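You operate a simulated robot arm through the tools that you are given. There is no shell and no other tool. Be economical: measure what you need, move in short steps, check, and stop when the job is done.

You run a simulated robot arm. Do the job below in one go: nothing can be reset, and whatever is moved stays where it is left.

Task
At the warp table, seat the green raddle tab and drive its peg home.
Fine: raise the cap, tab down in the middle dent, lower the cap; drive the green beam peg home; the beam mallet goes back on its spot after.

Only the result counts: the job must be done as asked and must still hold three seconds after the hand-in. Knocking over, shifting, dropping, spilling or breaking anything else fails it. Lids that push on must go on centred and level and be pressed home; caps that screw on are set level and turned clockwise until they are tight.

Robot
A 7-joint arm with a two-finger parallel gripper, fixed in place. Base frame: the origin is at the foot of the arm, x ahead of it, y to its left, z up; the work surface is at about z = 760. Units: mm, rad, N and s.
With the tool pointing down near the work surface it reaches from about 340 to 780 mm from the base axis. Its first joint turns from -2.897 to 2.897 rad. Payload 3.91 kg.
The TCP is the grasp point between the finger pads, 30 mm short of the fingertips. In the tool frame z runs along the fingers and y along their closing line. Largest opening 110 mm; finger width 20, thickness 10; the body of the gripper, 48 by 112 mm, starts 55 mm behind the TCP.
Orientation is told as [roll, pitch, yaw] about the base's x, y, z axes, in that order, counted from this pose: with the fingers straight down and closing along the base's y, the tool's x points along the base's -x, its y along +y and its z along -z.

Tools
- The arm moves only by the tool step_arm. Its argument "commands" is text: rows parted by semicolons, each of 7 numbers parted by spaces: the turn, a rotation vector about the tool's x, y, z in degrees, then the shift along the tool's x, y, z in mm, then the opening, from 0 (shut) to 1 (fully open). In form: ax ay az tx ty tz jaw; .... A call has 1 to 8 rows; each row is the pose to reach, as a shift and turn from the pose commanded when the call began, along the tool's axes at that moment. A row lasts 0.2 s, in which the tool goes at most 50 mm and 0.15 rad; a call with a longer step from one row to the next is refused whole, and so is a gripper value outside its range. A pose out of reach is approached as far as the arm can. The call stops where the force on the tool passes 90 N (or 10 N more than at its start, if that is more) or the arm is blocked; 0.2 s more then pass. Each finger travels about 153 mm/s and halts on what it meets, pressing with about 26 N; the grip force reading is that of the motor and also rises with nothing between the fingers. The clock runs only during rows and for 0.2 s after the last one: add rows that repeat a pose to give the fingers time. It gives the time, the measured TCP pose, the force on the tool (base axes), the opening and the grip force at its end, in the units of the frame above (readings bear some noise).
- Cameras (640 x 400 px; columns grow to the right, rows downward): "scene" is fixed at [400.3, -650.6, 1506.7]; the picture's right is [1.00, -0.05, 0.00], its down [-0.02, -0.42, -0.91] and it looks along [0.04, 0.91, -0.42] (base axes); focal length 328 px, centre (320, 200). "wrist" rides on the gripper at [77, 7, -114] in the tool frame; the picture's right is [-0.09, 1.00, 0.00], its down [-0.80, -0.07, -0.59] and it looks along [-0.59, -0.05, 0.80] (tool axes); focal length 270 px, centre (320, 200). There is no depth. A picture from a camera that has moved, and an enlarged one, comes with that camera's place and axes in the base frame and with its lens.
- grab_frame(camera): a new picture of that camera. It takes no simulated time.
- move_column(by): slides the trunk up (or, below 0, down) by that many mm; the arm rides with it, the base frame stays. It gives what a move gives, with no picture.
- close_up(camera, box): a new picture of the part [left, top, right, bottom] of that camera's present view, enlarged. It takes no simulated time.
- finish_job(): hands the job in; it is judged then, once.

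Go step by step. Nothing tells you positions but the pictures and the camera data: compare them with the known pose of the tool, close in by small moves and look again before you grip or let go. The budget is 120 turns and 64 pictures, counting those below and the enlarged ones. Unless the task says otherwise, let go and move clear before handing in, and close with one line.

The tools are called after ">>>" by a JSON object that holds its "method" and its "body". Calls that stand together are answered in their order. step_arm: Moves the arm, as the interface text tells. Its arguments: {"type":"object","properties":{"commands":{"type":"string"}},"required":["commands"]} The other tools are called the same way: move_column (by) slides the trunk up or down; grab_frame (camera) takes a picture; close_up (camera, box) takes an enlarged picture of a part of a camera's view; finish_job () hands the job in.

At the start:

```text
time: 0.0
ee_pos: [255.3, 479.7, 1202.4]
orientation: [-0.001, 0.0, 0.001]
ft_force: [0.4, -0.6, -0.4]
width: 110.0
grip_force: 0.0
trunk travel left (down, up): [-575.0, 35.0]
```

scene: 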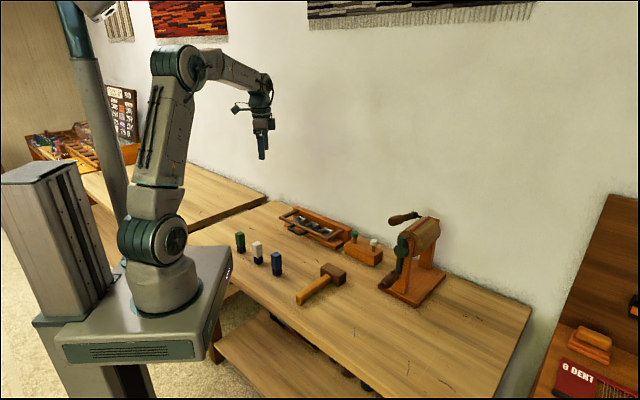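
wrist: 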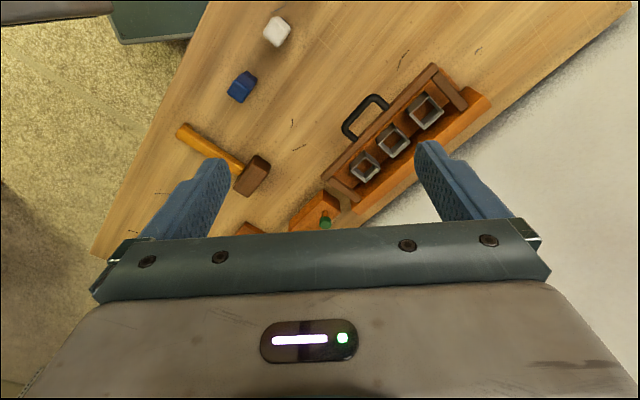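

I see three tabs (green, white, blue), a mallet, a raddle with three dents and a hinged cap with a handle, and a block with pegs. I'll look closer first.

>>> {"method": "close_up", "body": {"camera": "scene", "box": [220, 190, 460, 340]}}

>>> {"method": "close_up", "body": {"camera": "wrist", "box": [160, 0, 520, 240]}}

```text
2.67 times, centred on (340, 265) of scene
camera zoom: at [400.3, -650.6, 1506.7], right [1.0, -0.05, 0.0], down [-0.02, -0.42, -0.91], along [0.04, 0.91, -0.42], focal length 876 px, centre (267, 27)
```

zoom: 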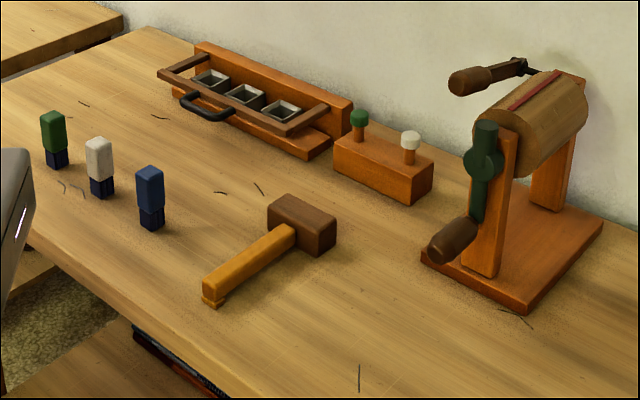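

```text
1.67 times, centred on (340, 120) of wrist
camera zoom: at [177.6, 486.5, 1317.3], right [0.09, 1.0, 0.0], down [0.8, -0.07, 0.59], along [0.59, -0.05, -0.8], focal length 450 px, centre (287, 333)
```

zoom: 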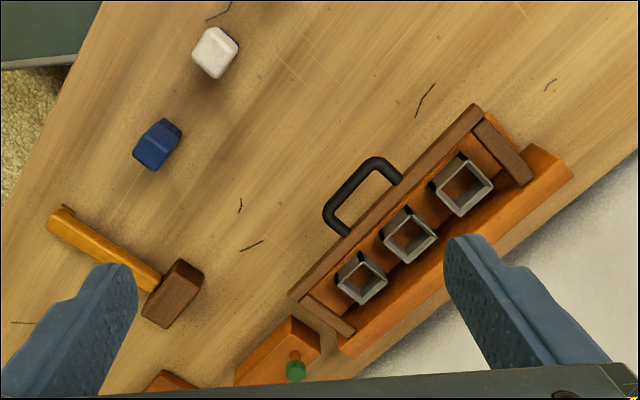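

The raddle row runs diagonally, at about -45° in the base frame, with the middle dent near (420, 617). I'll move over it with the tool yawed 45° to see it better.

>>> {"method": "step_arm", "body": {"commands": "0 0 -7.5 -12 8 33 1; 0 0 -15 -24 16 66 1; 0 0 -22.5 -36 24 100 1; 0 0 -30 -48 32 133 1; 0 0 -37.5 -60 40 166 1; 0 0 -45 -75 50 190 1; 0 0 -45 -75 50 190 1"}}

>>> {"method": "grab_frame", "body": {"camera": "wrist"}}

```text
time: 1.6
ee_pos: [329.4, 530.0, 1011.5]
orientation: [0.002, 0.0, 0.787]
ft_force: [0.2, -0.3, 0.7]
width: 110.0
grip_force: 0.0
trunk travel left (down, up): [-575.0, 35.0]
```

```text
59 pictures are left
camera wrist: at [269.6, 479.7, 1126.1], right [-0.64, 0.77, 0.0], down [0.62, 0.52, 0.59], along [0.46, 0.38, -0.8], focal length 270 px, centre (320, 200)
```

wrist: 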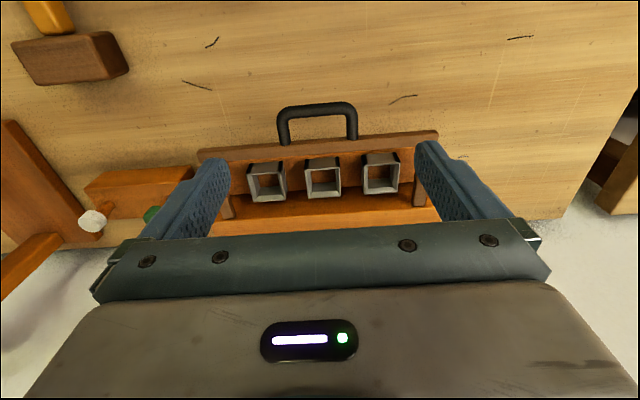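

The raddle is nearly aligned with the tool. I'll zoom in on it.

>>> {"method": "close_up", "body": {"camera": "wrist", "box": [180, 80, 460, 255]}}

>>> {"method": "close_up", "body": {"camera": "scene", "box": [270, 190, 398, 270]}}

```text
2.29 times, centred on (320, 168) of wrist
camera zoom: at [269.6, 479.7, 1126.1], right [-0.64, 0.77, 0.0], down [0.62, 0.52, 0.59], along [0.46, 0.38, -0.8], focal length 618 px, centre (320, 274)
```

zoom: 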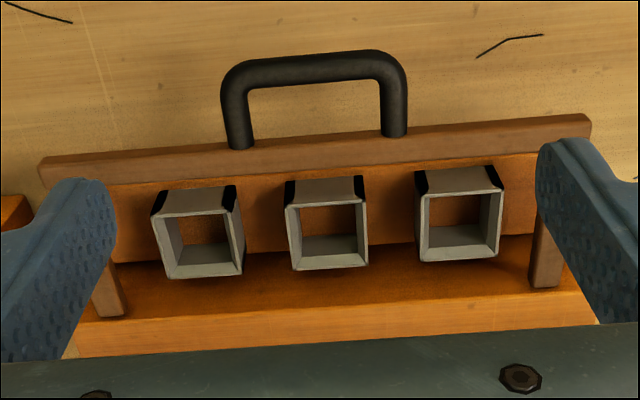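

```text
5.00 times, centred on (334, 230) of scene
camera zoom: at [400.3, -650.6, 1506.7], right [1.0, -0.05, 0.0], down [-0.02, -0.42, -0.91], along [0.04, 0.91, -0.42], focal length 1642 px, centre (250, 50)
```

zoom: 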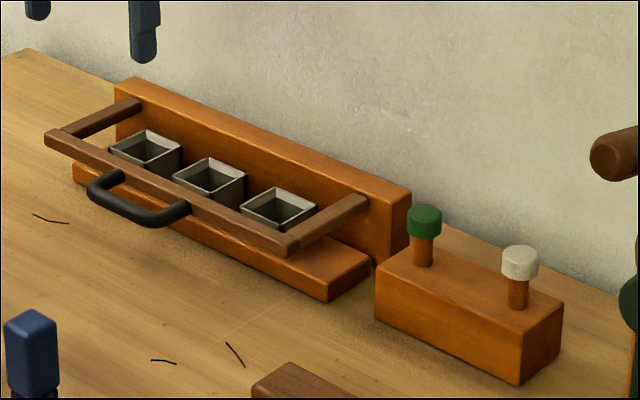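

The cap is a hinged frame with a handle bar, and the handle's centre is near (354, 546, 797). I'll yaw the tool to -45°, so the fingers close across the bar, and approach above the handle.

>>> {"method": "step_arm", "body": {"commands": "0 0 8 -4 -1 10 0.6; 0 0 16 -8 -2 20 0.6; 0 0 24 -12 -3 30 0.5; 0 0 32 -16 -4 40 0.4; 0 0 40 -20 -5 50 0.3; 0 0 48 -26 -6 60 0.25"}}

>>> {"method": "step_arm", "body": {"commands": "0 0 8 0 0 0 0.25; 0 0 16 0 0 10 0.25; 0 0 24 0 0 20 0.25; 0 0 32 0 0 30 0.25; 0 0 40 0 0 40 0.25; 0 0 42 0 0 50 0.25;0 0 42 0 0 50 0.25"}}

>>> {"method": "grab_frame", "body": {"camera": "wrist"}}

>>> {"method": "close_up", "body": {"camera": "scene", "box": [230, 150, 390, 250]}}

```text
time: 3.0
ee_pos: [353.1, 545.4, 950.9]
orientation: [-0.002, -0.001, -0.053]
ft_force: [0.2, 0.1, -0.1]
width: 27.6
grip_force: 0.0
trunk travel left (down, up): [-575.0, 35.0]
```

```text
time: 4.6
ee_pos: [354.4, 544.8, 902.6]
orientation: [0.001, 0.0, -0.786]
ft_force: [0.0, 0.7, -0.9]
width: 27.5
grip_force: 0.1
trunk travel left (down, up): [-575.0, 35.0]
```

```text
56 pictures are left
camera wrist: at [303.1, 603.2, 1017.2], right [0.77, 0.64, 0.0], down [0.52, -0.62, 0.59], along [0.38, -0.46, -0.8], focal length 270 px, centre (320, 200)
```

wrist: 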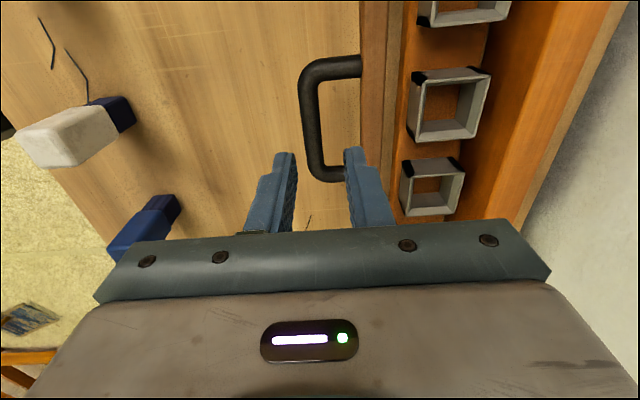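

```text
4.00 times, centred on (310, 200) of scene
camera zoom: at [400.3, -650.6, 1506.7], right [1.0, -0.05, 0.0], down [-0.02, -0.42, -0.91], along [0.04, 0.91, -0.42], focal length 1314 px, centre (360, 200)
```

zoom: 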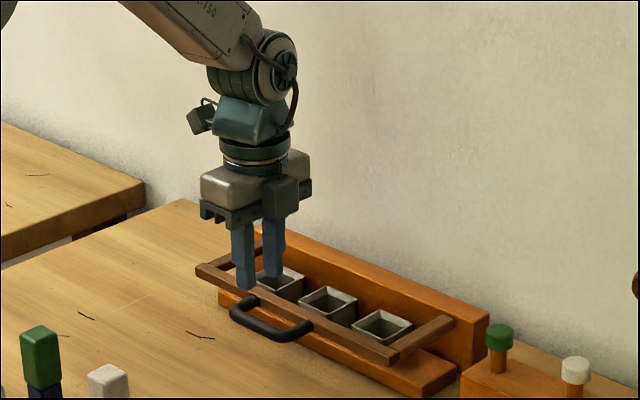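

Triangulating from two views puts the handle bar at about (346, 542, 822). I'll shift 8 mm toward the robot and descend over it.

>>> {"method": "step_arm", "body": {"commands": "0 0 0 4 -8 0 0.25; 0 0 0 4 -8 25 0.25; 0 0 0 4 -8 45 0.25; 0 0 0 4 -8 45 0.25"}}

>>> {"method": "close_up", "body": {"camera": "wrist", "box": [220, 30, 460, 180]}}

>>> {"method": "close_up", "body": {"camera": "scene", "box": [256, 190, 352, 250]}}

```text
time: 5.6
ee_pos: [346.4, 541.4, 856.6]
orientation: [-0.001, 0.001, -0.785]
ft_force: [0.2, 0.7, 0.4]
width: 27.5
grip_force: 0.0
trunk travel left (down, up): [-575.0, 35.0]
```

```text
2.67 times, centred on (340, 105) of wrist
camera zoom: at [294.2, 599.8, 972.5], right [0.77, 0.64, 0.0], down [0.52, -0.62, 0.59], along [0.38, -0.46, -0.8], focal length 721 px, centre (267, 453)
```

zoom: 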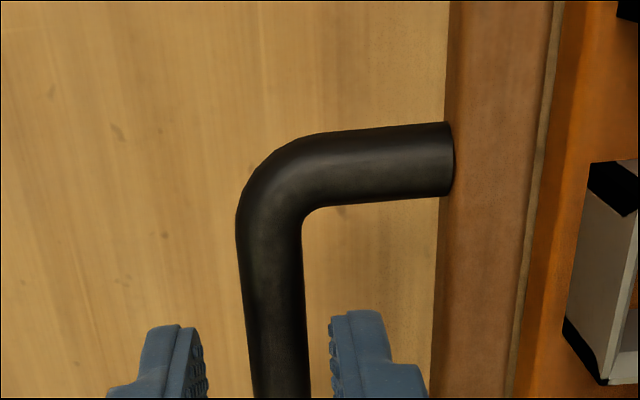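

```text
6.67 times, centred on (304, 220) of scene
camera zoom: at [400.3, -650.6, 1506.7], right [1.0, -0.05, 0.0], down [-0.02, -0.42, -0.91], along [0.04, 0.91, -0.42], focal length 2189 px, centre (427, 67)
```

zoom: 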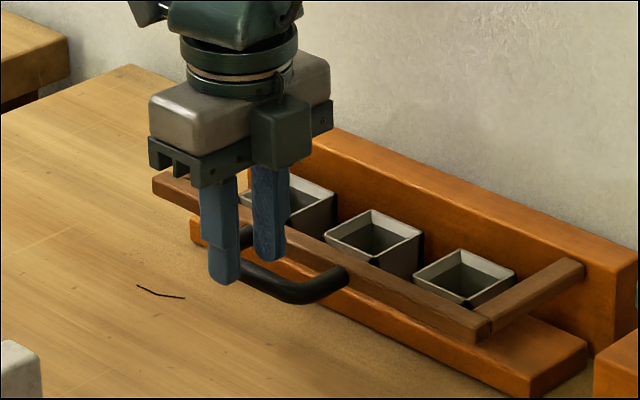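

The fingers straddle the bar. I'll descend 32 mm and close.

>>> {"method": "step_arm", "body": {"commands": "0 0 0 0 0 16 0.25; 0 0 0 0 0 32 0.25; 0 0 0 0 0 32 0; 0 0 0 0 0 32 0; 0 0 0 0 0 32 0"}}

>>> {"method": "close_up", "body": {"camera": "scene", "box": [256, 190, 352, 250]}}

```text
time: 6.8
ee_pos: [347.1, 543.1, 827.7]
orientation: [0.004, 0.0, -0.785]
ft_force: [12.0, 14.4, 7.1]
width: 13.5
grip_force: 44.8
trunk travel left (down, up): [-575.0, 35.0]
```

```text
6.67 times, centred on (304, 220) of scene
camera zoom: at [400.3, -650.6, 1506.7], right [1.0, -0.05, 0.0], down [-0.02, -0.42, -0.91], along [0.04, 0.91, -0.42], focal length 2189 px, centre (427, 67)
```

zoom: 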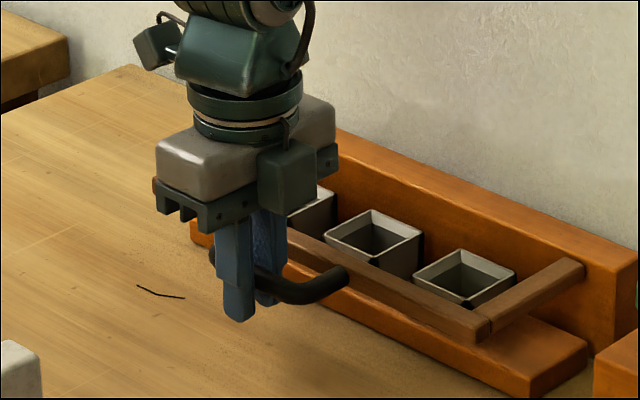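

The bar is gripped, with the pads 13.5 mm apart. I'll start lifting along the hinge arc, taking the radius as about 142 mm and the hinge at about n=772.

>>> {"method": "step_arm", "body": {"commands": "0 0 0 0 2 6 0; 0 0 0 0 2.5 -12 0; 0 0 0 0 4 -24 0; 0 0 0 0 6.8 -37 0; 0 0 0 0 10.6 -48.6 0; 0 0 0 0 10.6 -48.6 0"}}

>>> {"method": "close_up", "body": {"camera": "scene", "box": [240, 170, 368, 250]}}

```text
time: 8.2
ee_pos: [352.5, 549.7, 872.1]
orientation: [-0.004, 0.001, -0.785]
ft_force: [7.0, 6.3, -6.6]
width: 13.4
grip_force: 44.7
trunk travel left (down, up): [-575.0, 35.0]
```

```text
5.00 times, centred on (304, 210) of scene
camera zoom: at [400.3, -650.6, 1506.7], right [1.0, -0.05, 0.0], down [-0.02, -0.42, -0.91], along [0.04, 0.91, -0.42], focal length 1642 px, centre (400, 150)
```

zoom: 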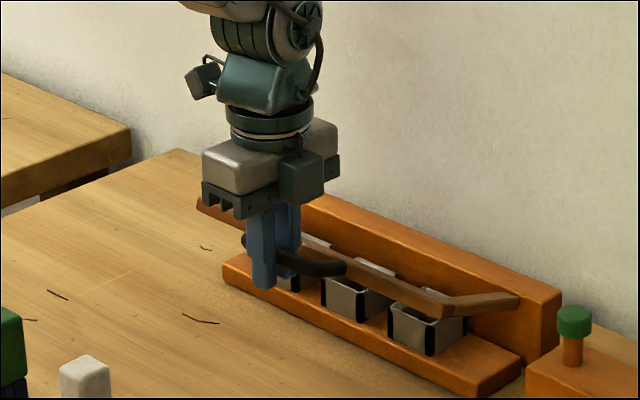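

It follows well. I'll continue the arc to about 55° and start tilting the fingers outward.

>>> {"method": "step_arm", "body": {"commands": "-2.5 0 0 0 6 -10.5 0; -5 0 0 0 11.5 -20.6 0; -7.5 0 0 0 17.5 -30.2 0; -10 0 0 0 24.6 -39.2 0; -12.5 0 0 0 32 -47.5 0; -15 0 0 0 40.6 -55.2 0; -17.5 0 0 0 49 -62 0; -17.5 0 0 0 49 -62 0"}}

>>> {"method": "close_up", "body": {"camera": "scene", "box": [240, 140, 400, 240]}}

```text
time: 10.0
ee_pos: [385.5, 580.6, 937.0]
orientation: [0.309, -0.001, -0.785]
ft_force: [-0.5, -7.7, 7.0]
width: 13.2
grip_force: 45.2
trunk travel left (down, up): [-575.0, 35.0]
```

```text
4.00 times, centred on (320, 190) of scene
camera zoom: at [400.3, -650.6, 1506.7], right [1.0, -0.05, 0.0], down [-0.02, -0.42, -0.91], along [0.04, 0.91, -0.42], focal length 1314 px, centre (320, 240)
```

zoom: 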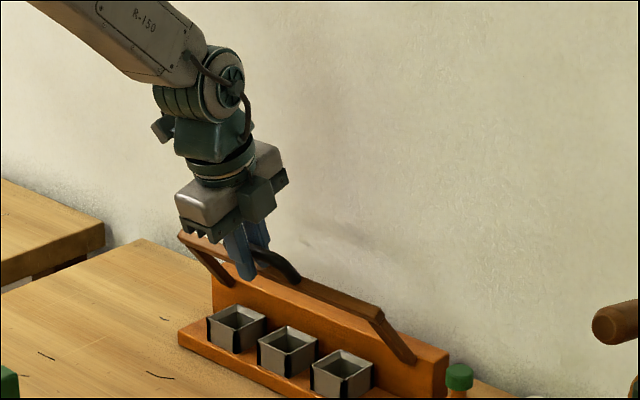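

It's now at about 55°. I'll continue to about 90°.

>>> {"method": "step_arm", "body": {"commands": "-3 0 0 0 13.7 -2.2 0; -6 0 0 0 25.1 -4.1 0; -9 0 0 0 36.7 -5.2 0; -12 0 0 0 48.3 -5.2 0; -15 0 0 0 60 -4.1 0; -18 0 0 0 71.3 -2.1 0; -21 0 0 0 82.6 0.9 0; -21 0 0 0 82.6 0.9 0"}}

>>> {"method": "close_up", "body": {"camera": "scene", "box": [240, 140, 400, 240]}}

```text
time: 11.8
ee_pos: [440.3, 637.8, 965.2]
orientation: [0.679, 0.001, -0.783]
ft_force: [-6.4, -14.0, 25.7]
width: 13.2
grip_force: 45.0
trunk travel left (down, up): [-575.0, 35.0]
```

```text
4.00 times, centred on (320, 190) of scene
camera zoom: at [400.3, -650.6, 1506.7], right [1.0, -0.05, 0.0], down [-0.02, -0.42, -0.91], along [0.04, 0.91, -0.42], focal length 1314 px, centre (320, 240)
```

zoom: 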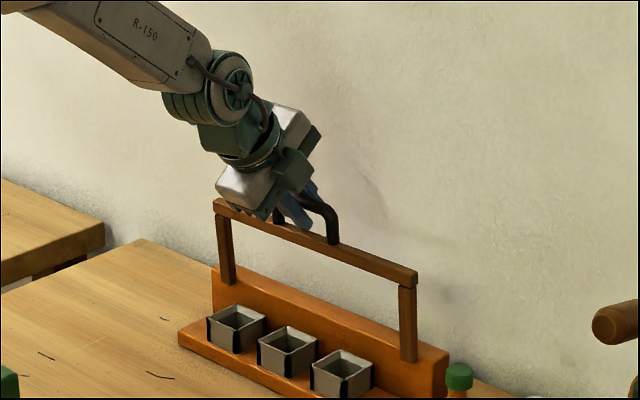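

The frame is close to vertical. I'll nudge it a little further to find a stop or get it past upright.

>>> {"method": "step_arm", "body": {"commands": "0 0 0 0 8.7 1.9 0; 0 0 0 0 15 6.9 0; 0 0 0 0 20.6 12.7 0; 0 0 0 0 20.6 12.7 0"}}

>>> {"method": "close_up", "body": {"camera": "scene", "box": [240, 140, 400, 240]}}

```text
time: 12.5
ee_pos: [442.0, 636.6, 964.7]
orientation: [0.646, 0.001, -0.786]
ft_force: [-101.2, -113.0, 80.4]
width: 13.6
grip_force: 45.2
trunk travel left (down, up): [-575.0, 35.0]
stopped in row 3: the force on the tool passed its limit (the readings are from after the stop); the commanded pose is now the measured one
```

```text
4.00 times, centred on (320, 190) of scene
camera zoom: at [400.3, -650.6, 1506.7], right [1.0, -0.05, 0.0], down [-0.02, -0.42, -0.91], along [0.04, 0.91, -0.42], focal length 1314 px, centre (320, 240)
```

zoom: 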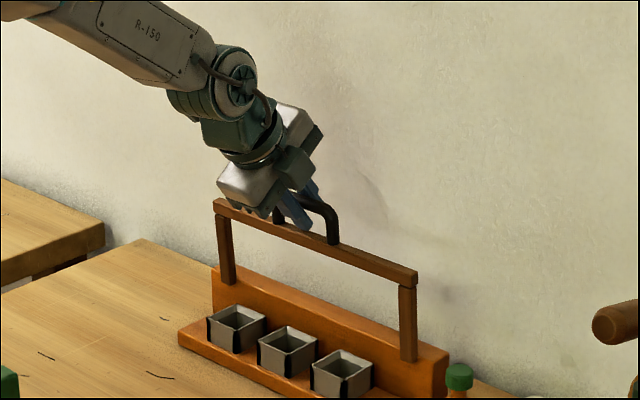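

The cap is at its stop, just about upright. I'll relax the pressure, open the fingers slightly and see whether it stays up.

>>> {"method": "step_arm", "body": {"commands": "0 0 0 0 -1 0 0; 0 0 0 0 -1 0 0.2; 0 0 0 0 -1 0 0.25; 0 0 0 0 -1 0 0.25; 0 0 0 0 -1 0 0.25"}}

>>> {"method": "close_up", "body": {"camera": "scene", "box": [240, 140, 400, 240]}}

```text
time: 13.7
ee_pos: [445.5, 641.0, 967.6]
orientation: [0.662, 0.003, -0.786]
ft_force: [-31.2, -23.1, 54.0]
width: 26.2
grip_force: 0.1
trunk travel left (down, up): [-575.0, 35.0]
```

```text
4.00 times, centred on (320, 190) of scene
camera zoom: at [400.3, -650.6, 1506.7], right [1.0, -0.05, 0.0], down [-0.02, -0.42, -0.91], along [0.04, 0.91, -0.42], focal length 1314 px, centre (320, 240)
```

zoom: 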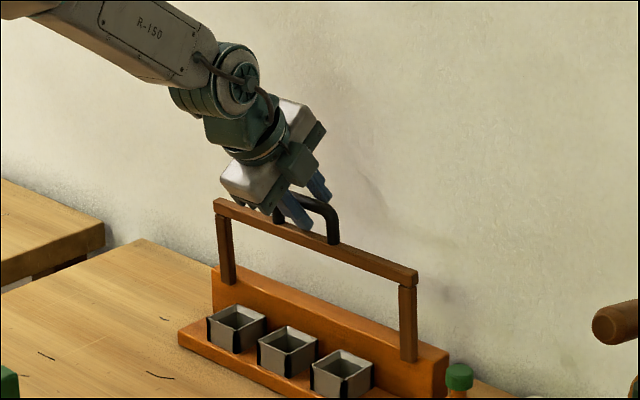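

There is still some contact, likely the lower fingertip on the front bar. I'll retreat along the tool axis.

>>> {"method": "step_arm", "body": {"commands": "0 0 0 0 0 -8 0.3; 0 0 0 0 0 -20 0.3; 0 0 0 0 0 -40 0.3; 0 0 0 0 0 -60 0.3; 0 0 0 0 0 -80 0.3; 0 0 0 0 0 -80 0.3"}}

>>> {"method": "close_up", "body": {"camera": "scene", "box": [220, 130, 412, 250]}}

```text
time: 15.1
ee_pos: [417.2, 610.2, 1020.4]
orientation: [0.641, -0.004, -0.787]
ft_force: [0.0, -1.0, -0.5]
width: 33.1
grip_force: 0.1
trunk travel left (down, up): [-575.0, 35.0]
```

```text
3.33 times, centred on (316, 190) of scene
camera zoom: at [400.3, -650.6, 1506.7], right [1.0, -0.05, 0.0], down [-0.02, -0.42, -0.91], along [0.04, 0.91, -0.42], focal length 1095 px, centre (333, 233)
```

zoom: 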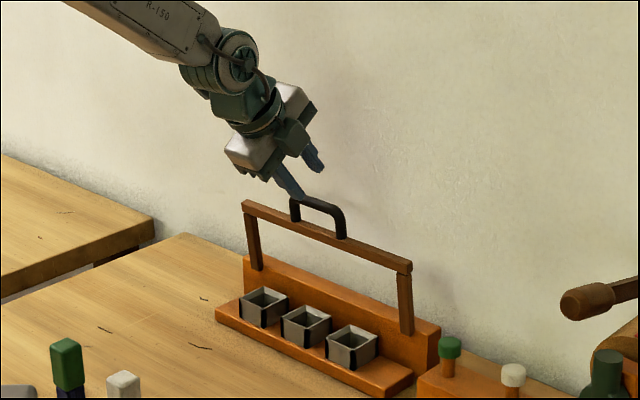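

The cap stays up by itself. Next I'll back off, straighten the tool, and head for the green tab near (128, 500).

>>> {"method": "step_arm", "body": {"commands": "0 0 0 0 -15 -30 0.3; 7 0 0 0 -30 -60 0.4; 14.5 0 0 0 -40 -80 0.5; 22 0 0 0 -50 -90 0.6; 29.5 0 0 0 -60 -100 0.7; 36.7 0 0 0 -60 -100 0.7; 36.7 0 0 0 -60 -100 0.7"}}

>>> {"method": "close_up", "body": {"camera": "scene", "box": [220, 220, 300, 270]}}

```text
time: 16.7
ee_pos: [338.4, 534.9, 1063.2]
orientation: [0.003, -0.001, -0.785]
ft_force: [0.6, 1.1, 0.2]
width: 76.8
grip_force: 0.0
trunk travel left (down, up): [-575.0, 35.0]
```

```text
8.00 times, centred on (260, 245) of scene
camera zoom: at [400.3, -650.6, 1506.7], right [1.0, -0.05, 0.0], down [-0.02, -0.42, -0.91], along [0.04, 0.91, -0.42], focal length 2627 px, centre (800, -160)
```

zoom: 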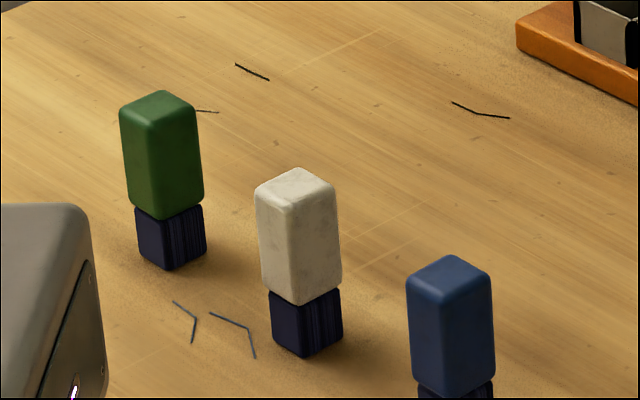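

I'll travel above the green tab while yawing back to +45°.

>>> {"method": "step_arm", "body": {"commands": "0 0 -8 15 -22 0 0.7; 0 0 -16 30 -44 0 0.7; 0 0 -24 45 -66 0 0.7; 0 0 -32 60 -88 0 0.7; 0 0 -40 75 -110 0 0.7; 0 0 -48 90 -132 10 0.7; 0 0 -56 105 -154 20 0.7; 0 0 -64 118 -175 30 0.7"}}

>>> {"method": "step_arm", "body": {"commands": "0 0 -8 0 0 10 0.7; 0 0 -16 0 0 20 0.7; 0 0 -24 0 0 30 0.7; 0 0 -26 0 0 60 0.7; 0 0 -26 0 0 60 0.7"}}

>>> {"method": "grab_frame", "body": {"camera": "wrist"}}

```text
time: 18.5
ee_pos: [133.6, 495.7, 1031.0]
orientation: [-0.001, -0.007, 0.333]
ft_force: [-0.4, -0.7, 0.0]
width: 77.0
grip_force: 0.0
trunk travel left (down, up): [-575.0, 35.0]
```

```text
time: 19.7
ee_pos: [135.2, 496.4, 972.9]
orientation: [-0.002, -0.002, 0.786]
ft_force: [-0.2, 0.2, 1.1]
width: 77.1
grip_force: 0.1
trunk travel left (down, up): [-575.0, 35.0]
```

```text
44 pictures are left
camera wrist: at [74.2, 446.6, 1087.0], right [-0.64, 0.77, 0.0], down [0.61, 0.52, 0.6], along [0.46, 0.38, -0.8], focal length 270 px, centre (320, 200)
```

wrist: 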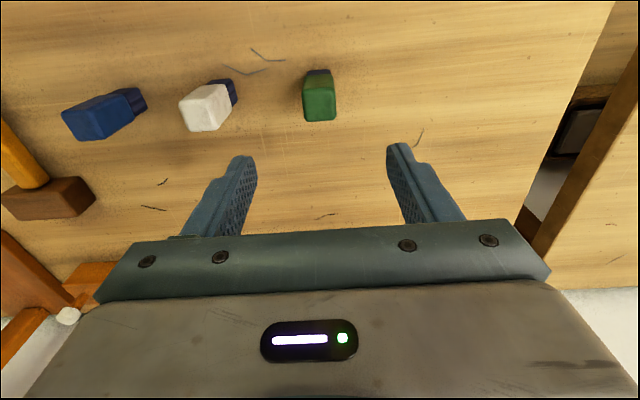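

The green tab is in view. I'll zoom in to measure its top and rotation.

>>> {"method": "close_up", "body": {"camera": "wrist", "box": [264, 55, 376, 125]}}

```text
5.71 times, centred on (320, 90) of wrist
camera zoom: at [74.2, 446.6, 1087.0], right [-0.64, 0.77, 0.0], down [0.61, 0.52, 0.6], along [0.46, 0.38, -0.8], focal length 1544 px, centre (320, 829)
```

zoom: 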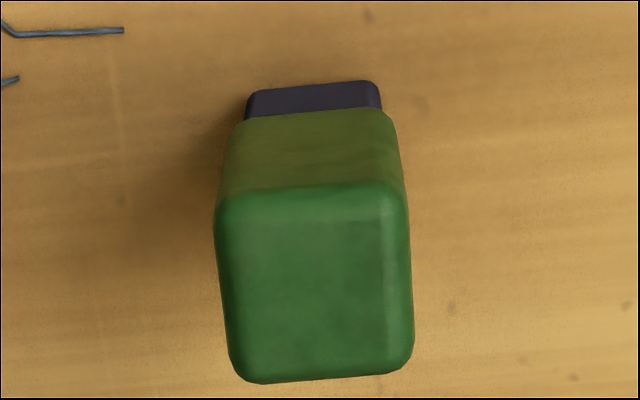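

The tab is aligned with the tool to within about 1°, with its top centre near (132, 495, 840). I'll descend and grip, slightly offset toward the robot for later clearance from the cap.

>>> {"method": "step_arm", "body": {"commands": "0 0 0 4 1 30 0.6; 0 0 0 8 1 60 0.55; 0 0 0 8 1 90 0.55; 0 0 0 8 1 120 0.55; 0 0 0 8 1 142 0.55; 0 0 0 8 1 142 0.55"}}

>>> {"method": "close_up", "body": {"camera": "scene", "box": [200, 210, 296, 270]}}

>>> {"method": "close_up", "body": {"camera": "wrist", "box": [200, 30, 440, 180]}}

```text
time: 21.1
ee_pos: [127.5, 490.9, 830.3]
orientation: [-0.003, -0.006, 0.785]
ft_force: [-1.8, -0.3, -0.5]
width: 60.3
grip_force: 0.1
trunk travel left (down, up): [-575.0, 35.0]
```

```text
6.67 times, centred on (248, 240) of scene
camera zoom: at [400.3, -650.6, 1506.7], right [1.0, -0.05, 0.0], down [-0.02, -0.42, -0.91], along [0.04, 0.91, -0.42], focal length 2189 px, centre (800, -67)
```

zoom: 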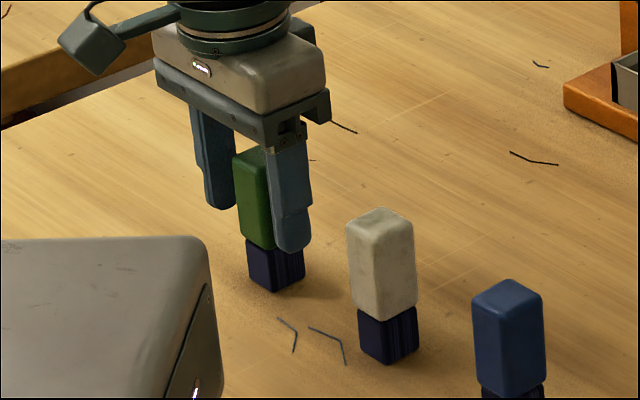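

```text
2.67 times, centred on (320, 105) of wrist
camera zoom: at [66.5, 441.1, 944.2], right [-0.64, 0.77, 0.0], down [0.61, 0.52, 0.6], along [0.46, 0.38, -0.8], focal length 721 px, centre (320, 453)
```

zoom: 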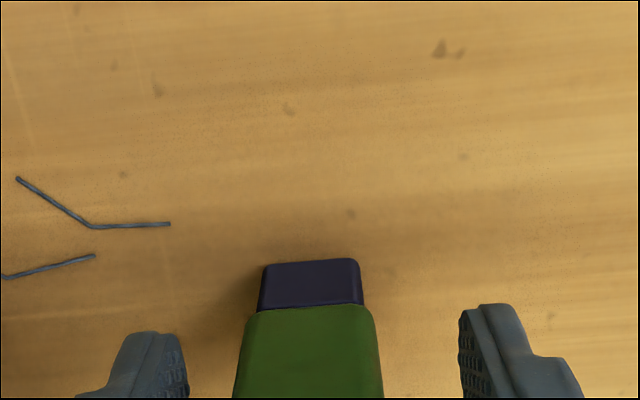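

The fingers straddle the tab, with the tips about 6 mm above the foot. I'll centre by 3 mm and close.

>>> {"method": "step_arm", "body": {"commands": "0 0 0 0 -3 0 0.55; 0 0 0 0 -3 0 0.4; 0 0 0 0 -3 0 0.2; 0 0 0 0 -3 0 0.1; 0 0 0 0 -3 0 0.1"}}

```text
time: 22.3
ee_pos: [129.8, 488.7, 830.8]
orientation: [-0.004, -0.004, 0.784]
ft_force: [-0.7, -0.5, -0.4]
width: 29.3
grip_force: 25.5
trunk travel left (down, up): [-575.0, 35.0]
```

Gripped, 29.3 mm wide. I'll lift and carry it to a staging point in front of the raddle.

>>> {"method": "step_arm", "body": {"commands": "0 0 0 0 0 -20 0; 0 0 0 0 0 -60 0; 0 0 0 0 0 -100 0; 0 0 0 0 0 -140 0; 0 0 0 0 0 -160 0; 0 0 0 0 0 -160 0"}}

>>> {"method": "step_arm", "body": {"commands": "0 0 0 -34 -20 0 0; 0 0 0 -68 -40 0 0; 0 0 0 -102 -60 0 0; 0 0 0 -136 -80 0 0; 0 0 0 -170 -100 0 0; 0 0 0 -203 -118 0 0; 0 0 0 -203 -118 0 0"}}

>>> {"method": "grab_frame", "body": {"camera": "wrist"}}

```text
time: 23.7
ee_pos: [130.6, 488.3, 988.7]
orientation: [-0.005, -0.003, 0.786]
ft_force: [-0.1, -0.6, 0.5]
width: 29.3
grip_force: 26.0
trunk travel left (down, up): [-575.0, 35.0]
```

```text
time: 25.3
ee_pos: [358.2, 548.1, 991.4]
orientation: [-0.002, -0.005, 0.785]
ft_force: [0.7, 0.5, -0.1]
width: 29.1
grip_force: 26.2
trunk travel left (down, up): [-575.0, 35.0]
```

```text
40 pictures are left
camera wrist: at [296.0, 498.2, 1106.4], right [-0.64, 0.77, 0.0], down [0.61, 0.52, 0.6], along [0.46, 0.38, -0.8], focal length 270 px, centre (320, 200)
```

wrist: 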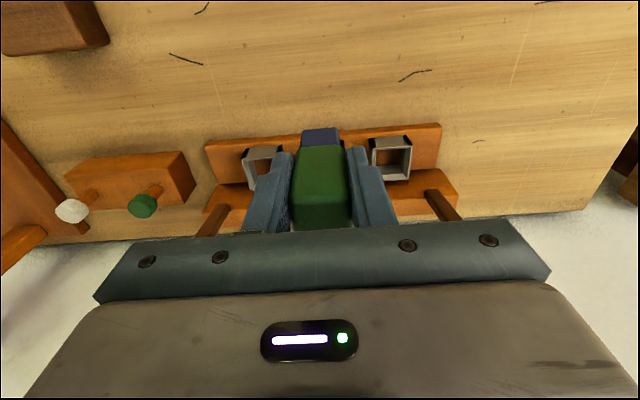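

The middle socket is hidden, so I'll use the two outer ones for position.

>>> {"method": "close_up", "body": {"camera": "wrist", "box": [200, 110, 456, 270]}}

```text
2.50 times, centred on (328, 190) of wrist
camera zoom: at [296.0, 498.2, 1106.4], right [-0.64, 0.77, 0.0], down [0.61, 0.52, 0.6], along [0.46, 0.38, -0.8], focal length 676 px, centre (300, 225)
```

zoom: 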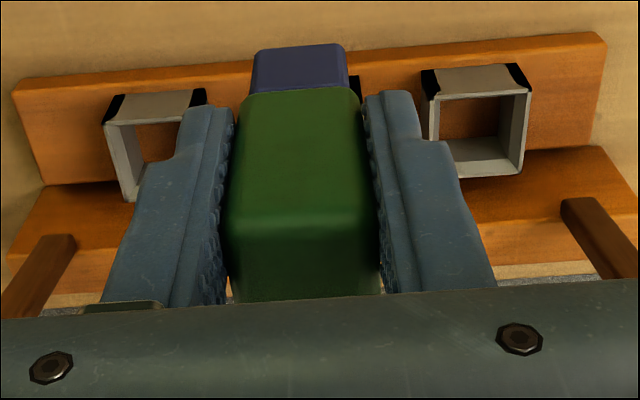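

The middle socket's centre works out to n≈731, ρ≈136.5, and the tab is already aligned along the row. I'll move outward 80 mm with a 5° lean to clear the raised cap, then check.

>>> {"method": "step_arm", "body": {"commands": "0 -2 0 -30 0 0 0; 0 -5 0 -60 0 0 0; 0 -5 0 -80 0 0 0; 0 -5 0 -80 0 30 0; 0 -5 0 -80 0 60 0; 0 -5 0 -80 0 60 0"}}

>>> {"method": "close_up", "body": {"camera": "scene", "box": [256, 130, 400, 220]}}

>>> {"method": "close_up", "body": {"camera": "wrist", "box": [200, 80, 456, 240]}}

```text
time: 26.7
ee_pos: [413.3, 607.0, 930.7]
orientation: [-0.003, -0.093, 0.786]
ft_force: [0.3, -0.7, -0.5]
width: 29.3
grip_force: 25.8
trunk travel left (down, up): [-575.0, 35.0]
```

```text
4.44 times, centred on (328, 175) of scene
camera zoom: at [400.3, -650.6, 1506.7], right [1.0, -0.05, 0.0], down [-0.02, -0.42, -0.91], along [0.04, 0.91, -0.42], focal length 1460 px, centre (284, 311)
```

zoom: 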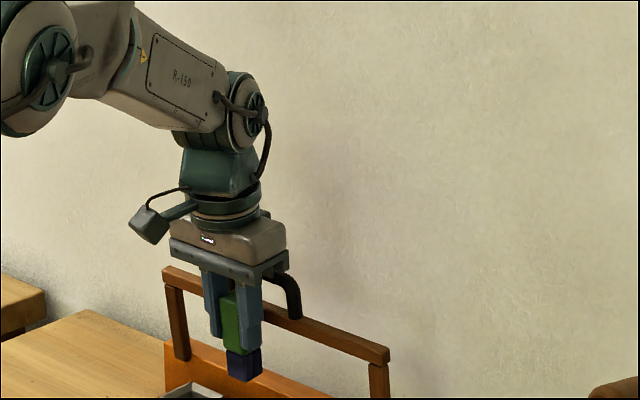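

```text
2.50 times, centred on (328, 160) of wrist
camera zoom: at [344.0, 549.6, 1038.8], right [-0.64, 0.77, 0.01], down [0.57, 0.48, 0.67], along [0.51, 0.43, -0.75], focal length 676 px, centre (300, 300)
```

zoom: 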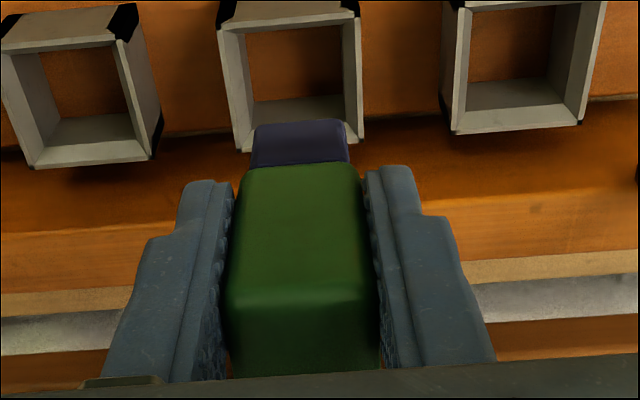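

The tab needs about -3.5 mm in n and -2 mm in ρ to be centred over the socket. I'll correct that and descend into it.

>>> {"method": "step_arm", "body": {"commands": "0 0 0 5.3 -2 19.6 0; 0 0 0 7.2 -2 39.5 0; 0 0 0 8.6 -2 54.5 0; 0 0 0 10 -2 69.4 0; 0 0 0 10 -2 69.4 0"}}

>>> {"method": "close_up", "body": {"camera": "scene", "box": [256, 150, 400, 240]}}

>>> {"method": "close_up", "body": {"camera": "wrist", "box": [200, 80, 456, 240]}}

```text
time: 27.5
ee_pos: [417.7, 611.9, 907.2]
orientation: [0.011, -0.147, 0.781]
ft_force: [0.4, -5.8, 35.5]
width: 29.2
grip_force: 26.1
trunk travel left (down, up): [-575.0, 35.0]
stopped in row 4: the force on the tool passed its limit (the readings are from after the stop); the commanded pose is now the measured one
```

```text
4.44 times, centred on (328, 195) of scene
camera zoom: at [400.3, -650.6, 1506.7], right [1.0, -0.05, 0.0], down [-0.02, -0.42, -0.91], along [0.04, 0.91, -0.42], focal length 1460 px, centre (284, 222)
```

zoom: 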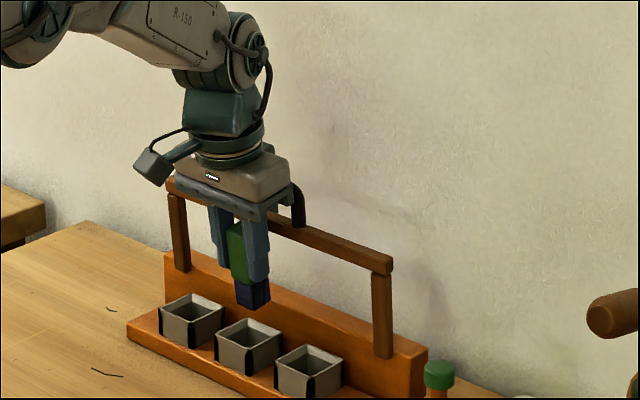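

```text
2.50 times, centred on (328, 160) of wrist
camera zoom: at [346.9, 549.7, 1010.2], right [-0.64, 0.77, 0.02], down [0.56, 0.44, 0.7], along [0.53, 0.46, -0.71], focal length 676 px, centre (300, 300)
```

zoom: 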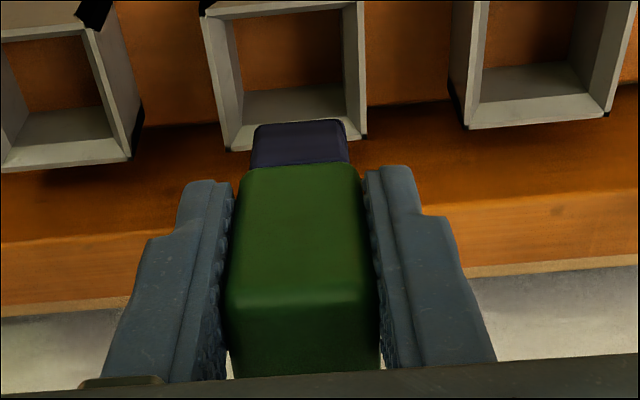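

The gripper body touched the raised cap's handle, because the tool is too upright. I'll back out, set the tab on clear table in front, and regrip it with the tool leaning about 30° about the closing axis.

>>> {"method": "step_arm", "body": {"commands": "0 0 0 6 0 -8 0; 0 0 0 25 0 -34 0; 0 2 0 60 0 -42 0; 0 4 0 100 0 -47 0; 0 6 0 139 0 -51 0; 0 8.4 0 145 0 -45 0; 0 8.4 0 145 0 -45 0"}}

>>> {"method": "close_up", "body": {"camera": "scene", "box": [240, 140, 400, 240]}}

```text
time: 29.1
ee_pos: [310.9, 507.8, 922.5]
orientation: [0.006, 0.019, 0.782]
ft_force: [-0.1, -0.1, -1.2]
width: 29.3
grip_force: 26.1
trunk travel left (down, up): [-575.0, 35.0]
```

```text
4.00 times, centred on (320, 190) of scene
camera zoom: at [400.3, -650.6, 1506.7], right [1.0, -0.05, 0.0], down [-0.02, -0.42, -0.91], along [0.04, 0.91, -0.42], focal length 1314 px, centre (320, 240)
```

zoom: 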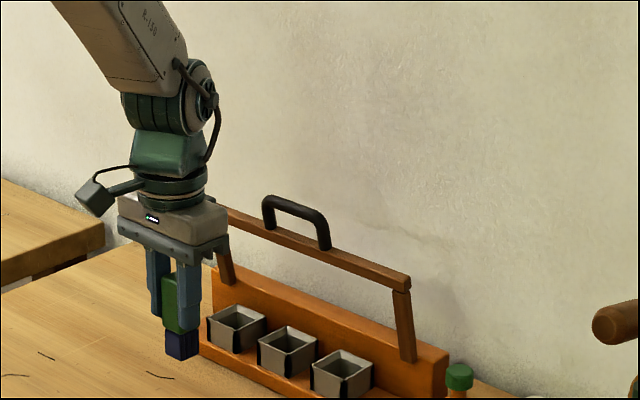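

The cap now leans slightly forward but holds. I'll set the tab down here.

>>> {"method": "step_arm", "body": {"commands": "0 -1.1 0 0 0 30 0; 0 -1.1 0 0 0 60 0; 0 -1.1 0 0 0 82 0; 0 -1.1 0 0 0 88 0; 0 -1.1 0 0 0 88 0"}}

```text
time: 30.3
ee_pos: [309.9, 505.9, 834.0]
orientation: [0.007, 0.0, 0.784]
ft_force: [0.1, 0.0, 0.2]
width: 29.2
grip_force: 26.0
trunk travel left (down, up): [-575.0, 35.0]
```

>>> {"method": "step_arm", "body": {"commands": "-0.4 0 0 0 0 2 0; -0.4 0 0 0 0 3.5 0; -0.4 0 0 0 0 4.5 0; -0.4 0 0 0 0 4.5 0"}}

>>> {"method": "close_up", "body": {"camera": "scene", "box": [250, 195, 330, 245]}}

```text
time: 31.3
ee_pos: [310.0, 506.0, 830.3]
orientation: [0.014, -0.001, 0.785]
ft_force: [-0.5, 0.5, -0.8]
width: 29.2
grip_force: 25.8
trunk travel left (down, up): [-575.0, 35.0]
```

```text
8.00 times, centred on (290, 220) of scene
camera zoom: at [400.3, -650.6, 1506.7], right [1.0, -0.05, 0.0], down [-0.02, -0.42, -0.91], along [0.04, 0.91, -0.42], focal length 2627 px, centre (560, 40)
```

zoom: 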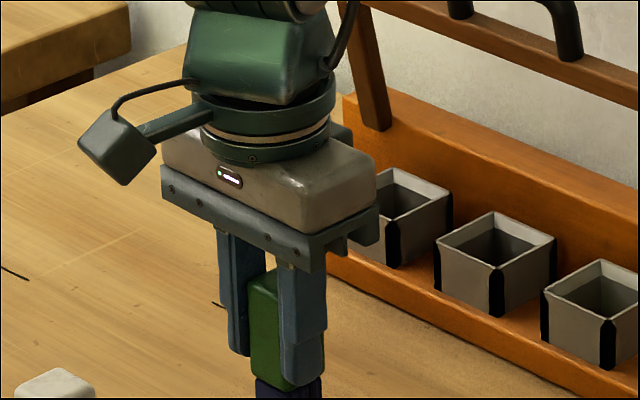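

There's no contact yet. I'll lower in 1 mm steps.

>>> {"method": "step_arm", "body": {"commands": "0.8 0 0 0 0 1 0; 0.8 0 0 0 0 2 0; 0.8 0 0 0 0 2 0"}}

```text
time: 32.1
ee_pos: [308.5, 505.7, 829.5]
orientation: [0.001, -0.003, 0.783]
ft_force: [3.4, 3.4, 9.6]
width: 29.4
grip_force: 26.3
trunk travel left (down, up): [-575.0, 35.0]
```

Contact. I'll open, lean the tool 30°, and regrip.

>>> {"method": "step_arm", "body": {"commands": "0 0 0 0 0 0 0.2; 0 0 0 0 0 0 0.5; 0 0 0 0 0 0 0.5; 0 -7.5 0 0 0 -2 0.5; 0 -15 0 0 0 -4 0.5; 0 -22.5 0 -1 0 -6 0.5; 0 -30 0 -2 0 -7 0.5; 0 -30 0 -2 0 -7 0.5"}}

>>> {"method": "step_arm", "body": {"commands": "0 0 0 0 0 0 0.35; 0 0 0 0 0 0 0.2; 0 0 0 0 0 0 0; 0 0 0 0 0 0 0"}}

>>> {"method": "close_up", "body": {"camera": "scene", "box": [240, 185, 336, 245]}}

>>> {"method": "close_up", "body": {"camera": "wrist", "box": [200, 60, 456, 220]}}

```text
time: 33.9
ee_pos: [310.6, 506.1, 835.7]
orientation: [-0.002, -0.525, 0.784]
ft_force: [-0.3, -0.3, -0.5]
width: 55.1
grip_force: 0.1
trunk travel left (down, up): [-575.0, 35.0]
```

```text
time: 34.9
ee_pos: [309.6, 506.2, 836.2]
orientation: [-0.002, -0.524, 0.786]
ft_force: [0.4, -1.0, -0.3]
width: 29.2
grip_force: 25.6
trunk travel left (down, up): [-575.0, 35.0]
```

```text
6.67 times, centred on (288, 215) of scene
camera zoom: at [400.3, -650.6, 1506.7], right [1.0, -0.05, 0.0], down [-0.02, -0.42, -0.91], along [0.04, 0.91, -0.42], focal length 2189 px, centre (533, 100)
```

zoom: 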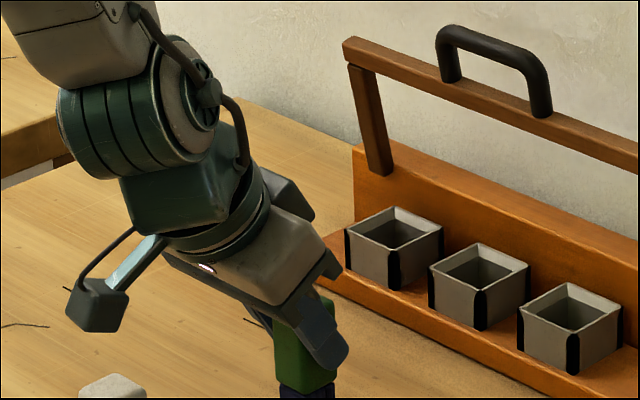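

```text
2.50 times, centred on (328, 140) of wrist
camera zoom: at [216.4, 423.0, 897.3], right [-0.65, 0.76, 0.04], down [0.33, 0.23, 0.92], along [0.69, 0.61, -0.4], focal length 676 px, centre (300, 350)
```

zoom: 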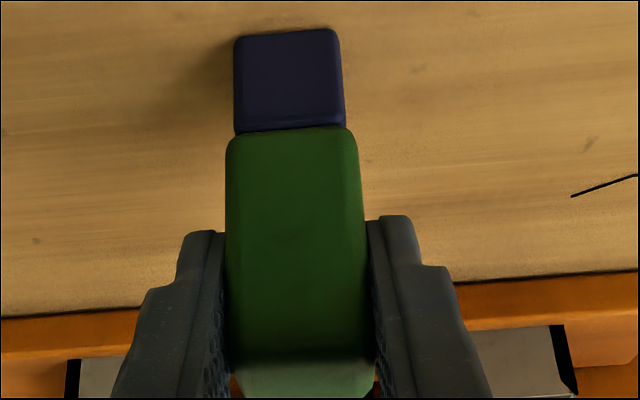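

Regripped with the lean. I'll lift and move over the middle socket.

>>> {"method": "step_arm", "body": {"commands": "0 0 0 -16 0 -29 0; 0 0 0 -33 0 -58 0; 0 0 0 -50 0 -86.6 0; 0 0 0 -82.4 -2 -67.9 0; 0 0 0 -114.8 -4 -49.2 0; 0 0 0 -147.2 -4 -30.5 0; 0 0 0 -179.6 -4 -11.8 0; 0 0 0 -179.6 -4 -11.8 0"}}

>>> {"method": "close_up", "body": {"camera": "scene", "box": [270, 165, 366, 225]}}

>>> {"method": "close_up", "body": {"camera": "wrist", "box": [200, 60, 456, 220]}}

```text
time: 36.7
ee_pos: [417.2, 613.0, 933.6]
orientation: [-0.001, -0.523, 0.785]
ft_force: [-0.4, -0.2, -0.7]
width: 29.4
grip_force: 25.8
trunk travel left (down, up): [-575.0, 35.0]
```

```text
6.67 times, centred on (318, 195) of scene
camera zoom: at [400.3, -650.6, 1506.7], right [1.0, -0.05, 0.0], down [-0.02, -0.42, -0.91], along [0.04, 0.91, -0.42], focal length 2189 px, centre (333, 233)
```

zoom: 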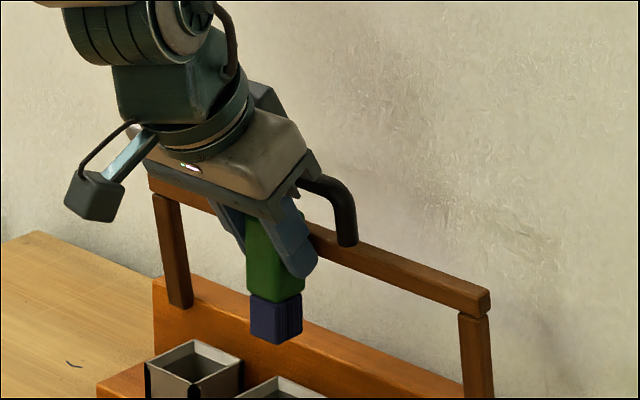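

```text
2.50 times, centred on (328, 140) of wrist
camera zoom: at [324.1, 529.1, 995.3], right [-0.65, 0.76, 0.04], down [0.33, 0.23, 0.92], along [0.68, 0.61, -0.4], focal length 676 px, centre (300, 350)
```

zoom: 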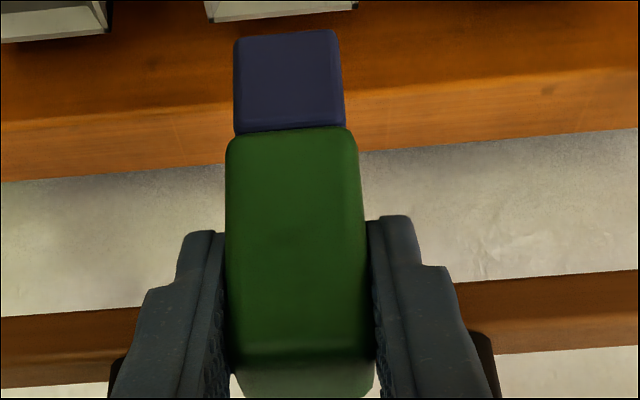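

The foot needs -5 mm in n and -2.5 mm in ρ. I'll correct that and descend toward the socket.

>>> {"method": "step_arm", "body": {"commands": "0 0 0 4.3 -2.5 -2.5 0; 0 0 0 14.3 -2.5 14.8 0; 0 0 0 19.3 -2.5 23.5 0; 0 0 0 19.3 -2.5 23.5 0"}}

>>> {"method": "close_up", "body": {"camera": "scene", "box": [270, 175, 366, 235]}}

>>> {"method": "close_up", "body": {"camera": "wrist", "box": [200, 20, 456, 180]}}

```text
time: 37.7
ee_pos: [415.3, 604.2, 904.4]
orientation: [-0.001, -0.523, 0.784]
ft_force: [-0.6, 0.4, -1.1]
width: 29.4
grip_force: 26.1
trunk travel left (down, up): [-575.0, 35.0]
```

```text
6.67 times, centred on (318, 205) of scene
camera zoom: at [400.3, -650.6, 1506.7], right [1.0, -0.05, 0.0], down [-0.02, -0.42, -0.91], along [0.04, 0.91, -0.42], focal length 2189 px, centre (333, 167)
```

zoom: 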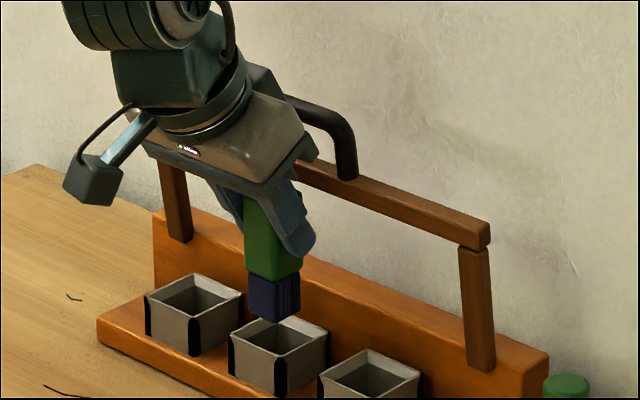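

```text
2.50 times, centred on (328, 100) of wrist
camera zoom: at [322.3, 522.0, 966.5], right [-0.65, 0.76, 0.04], down [0.33, 0.23, 0.92], along [0.69, 0.61, -0.4], focal length 676 px, centre (300, 450)
```

zoom: 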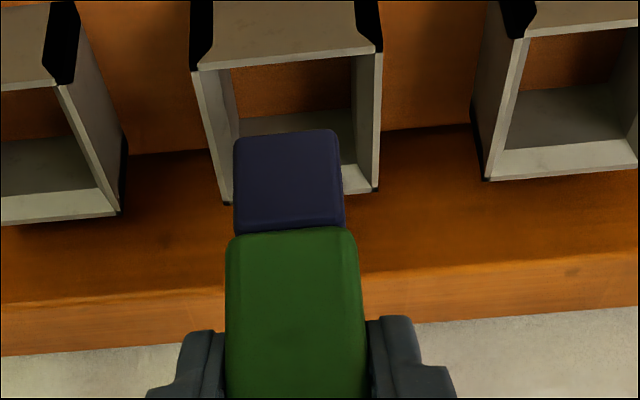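

The foot is nearly centred. I'll make a small correction and go down into the socket.

>>> {"method": "step_arm", "body": {"commands": "0 0 0 2.2 1.5 -1.2 0; 0 0 0 8.2 1.5 9.2 0; 0 0 0 14.7 1.5 20.4 0; 0 0 0 17.7 1.5 25.6 0; 0 0 0 17.7 1.5 25.6 0"}}

>>> {"method": "close_up", "body": {"camera": "scene", "box": [270, 175, 366, 235]}}

```text
time: 38.9
ee_pos: [415.9, 603.5, 874.9]
orientation: [0.0, -0.527, 0.783]
ft_force: [8.4, 8.1, 2.7]
width: 29.5
grip_force: 25.3
trunk travel left (down, up): [-575.0, 35.0]
```

```text
6.67 times, centred on (318, 205) of scene
camera zoom: at [400.3, -650.6, 1506.7], right [1.0, -0.05, 0.0], down [-0.02, -0.42, -0.91], along [0.04, 0.91, -0.42], focal length 2189 px, centre (333, 167)
```

zoom: 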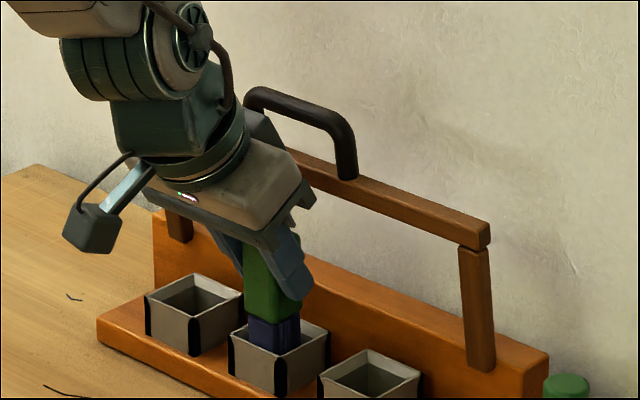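

The foot is in the socket and bearing lightly on the near wall. I'll shift 3 mm outward and continue down until it seats.

>>> {"method": "step_arm", "body": {"commands": "0 0 0 -2.6 0 1.5 0; 0 0 0 2.4 0 10.2 0; 0 0 0 4.4 0 13.6 0; 0 0 0 5.9 0 16.2 0; 0 0 0 5.9 0 16.2 0"}}

```text
time: 40.1
ee_pos: [417.2, 606.0, 857.2]
orientation: [0.0, -0.525, 0.783]
ft_force: [0.0, -0.4, 2.6]
width: 29.2
grip_force: 25.7
trunk travel left (down, up): [-575.0, 35.0]
```

>>> {"method": "step_arm", "body": {"commands": "0 0 0 1 0 1.7 0; 0 0 0 2 0 3.5 0; 0 0 0 3 0 5.2 0; 0 0 0 3 0 5.2 0"}}

>>> {"method": "close_up", "body": {"camera": "scene", "box": [280, 185, 360, 235]}}

```text
time: 41.1
ee_pos: [417.9, 606.2, 855.0]
orientation: [0.002, -0.531, 0.783]
ft_force: [3.3, 2.4, 20.2]
width: 29.8
grip_force: 26.4
trunk travel left (down, up): [-575.0, 35.0]
```

```text
8.00 times, centred on (320, 210) of scene
camera zoom: at [400.3, -650.6, 1506.7], right [1.0, -0.05, 0.0], down [-0.02, -0.42, -0.91], along [0.04, 0.91, -0.42], focal length 2627 px, centre (320, 120)
```

zoom: 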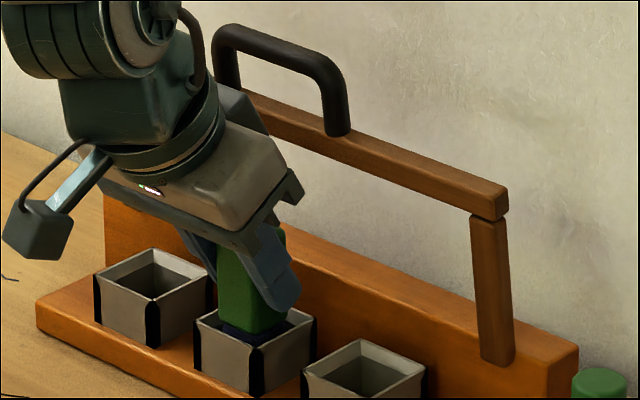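

The tab bottomed out at the floor of the socket, with about 20 N of contact. I'll release and retreat along the tool axis.

>>> {"method": "step_arm", "body": {"commands": "0 0 0 -0.5 0 -1.5 0; 0 0 0 -0.5 0 -1.5 0.35; 0 0 0 -0.5 0 -1.5 0.5; 0 0 0 -0.5 0 -1.5 0.5; 0 0 0 -0.5 0 -20 0.5; 0 0 0 -0.5 0 -60 0.5; 0 0 0 -0.5 0 -110 0.5; 0 0 0 -0.5 0 -110 0.5"}}

>>> {"method": "close_up", "body": {"camera": "scene", "box": [270, 170, 382, 240]}}

```text
time: 42.9
ee_pos: [380.0, 566.9, 950.5]
orientation: [-0.001, -0.523, 0.783]
ft_force: [-1.1, -0.7, -1.1]
width: 55.1
grip_force: 0.0
trunk travel left (down, up): [-575.0, 35.0]
```

```text
5.71 times, centred on (326, 205) of scene
camera zoom: at [400.3, -650.6, 1506.7], right [1.0, -0.05, 0.0], down [-0.02, -0.42, -0.91], along [0.04, 0.91, -0.42], focal length 1877 px, centre (286, 171)
```

zoom: 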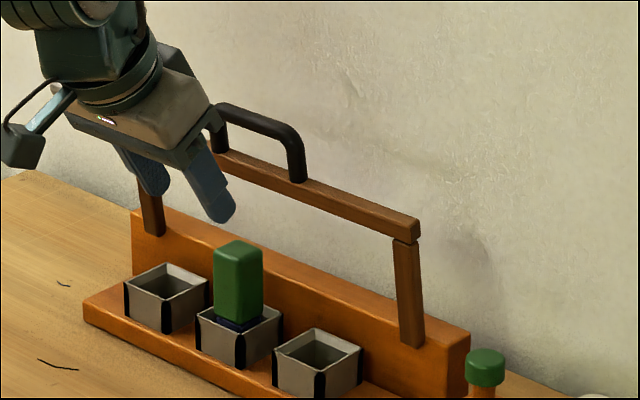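

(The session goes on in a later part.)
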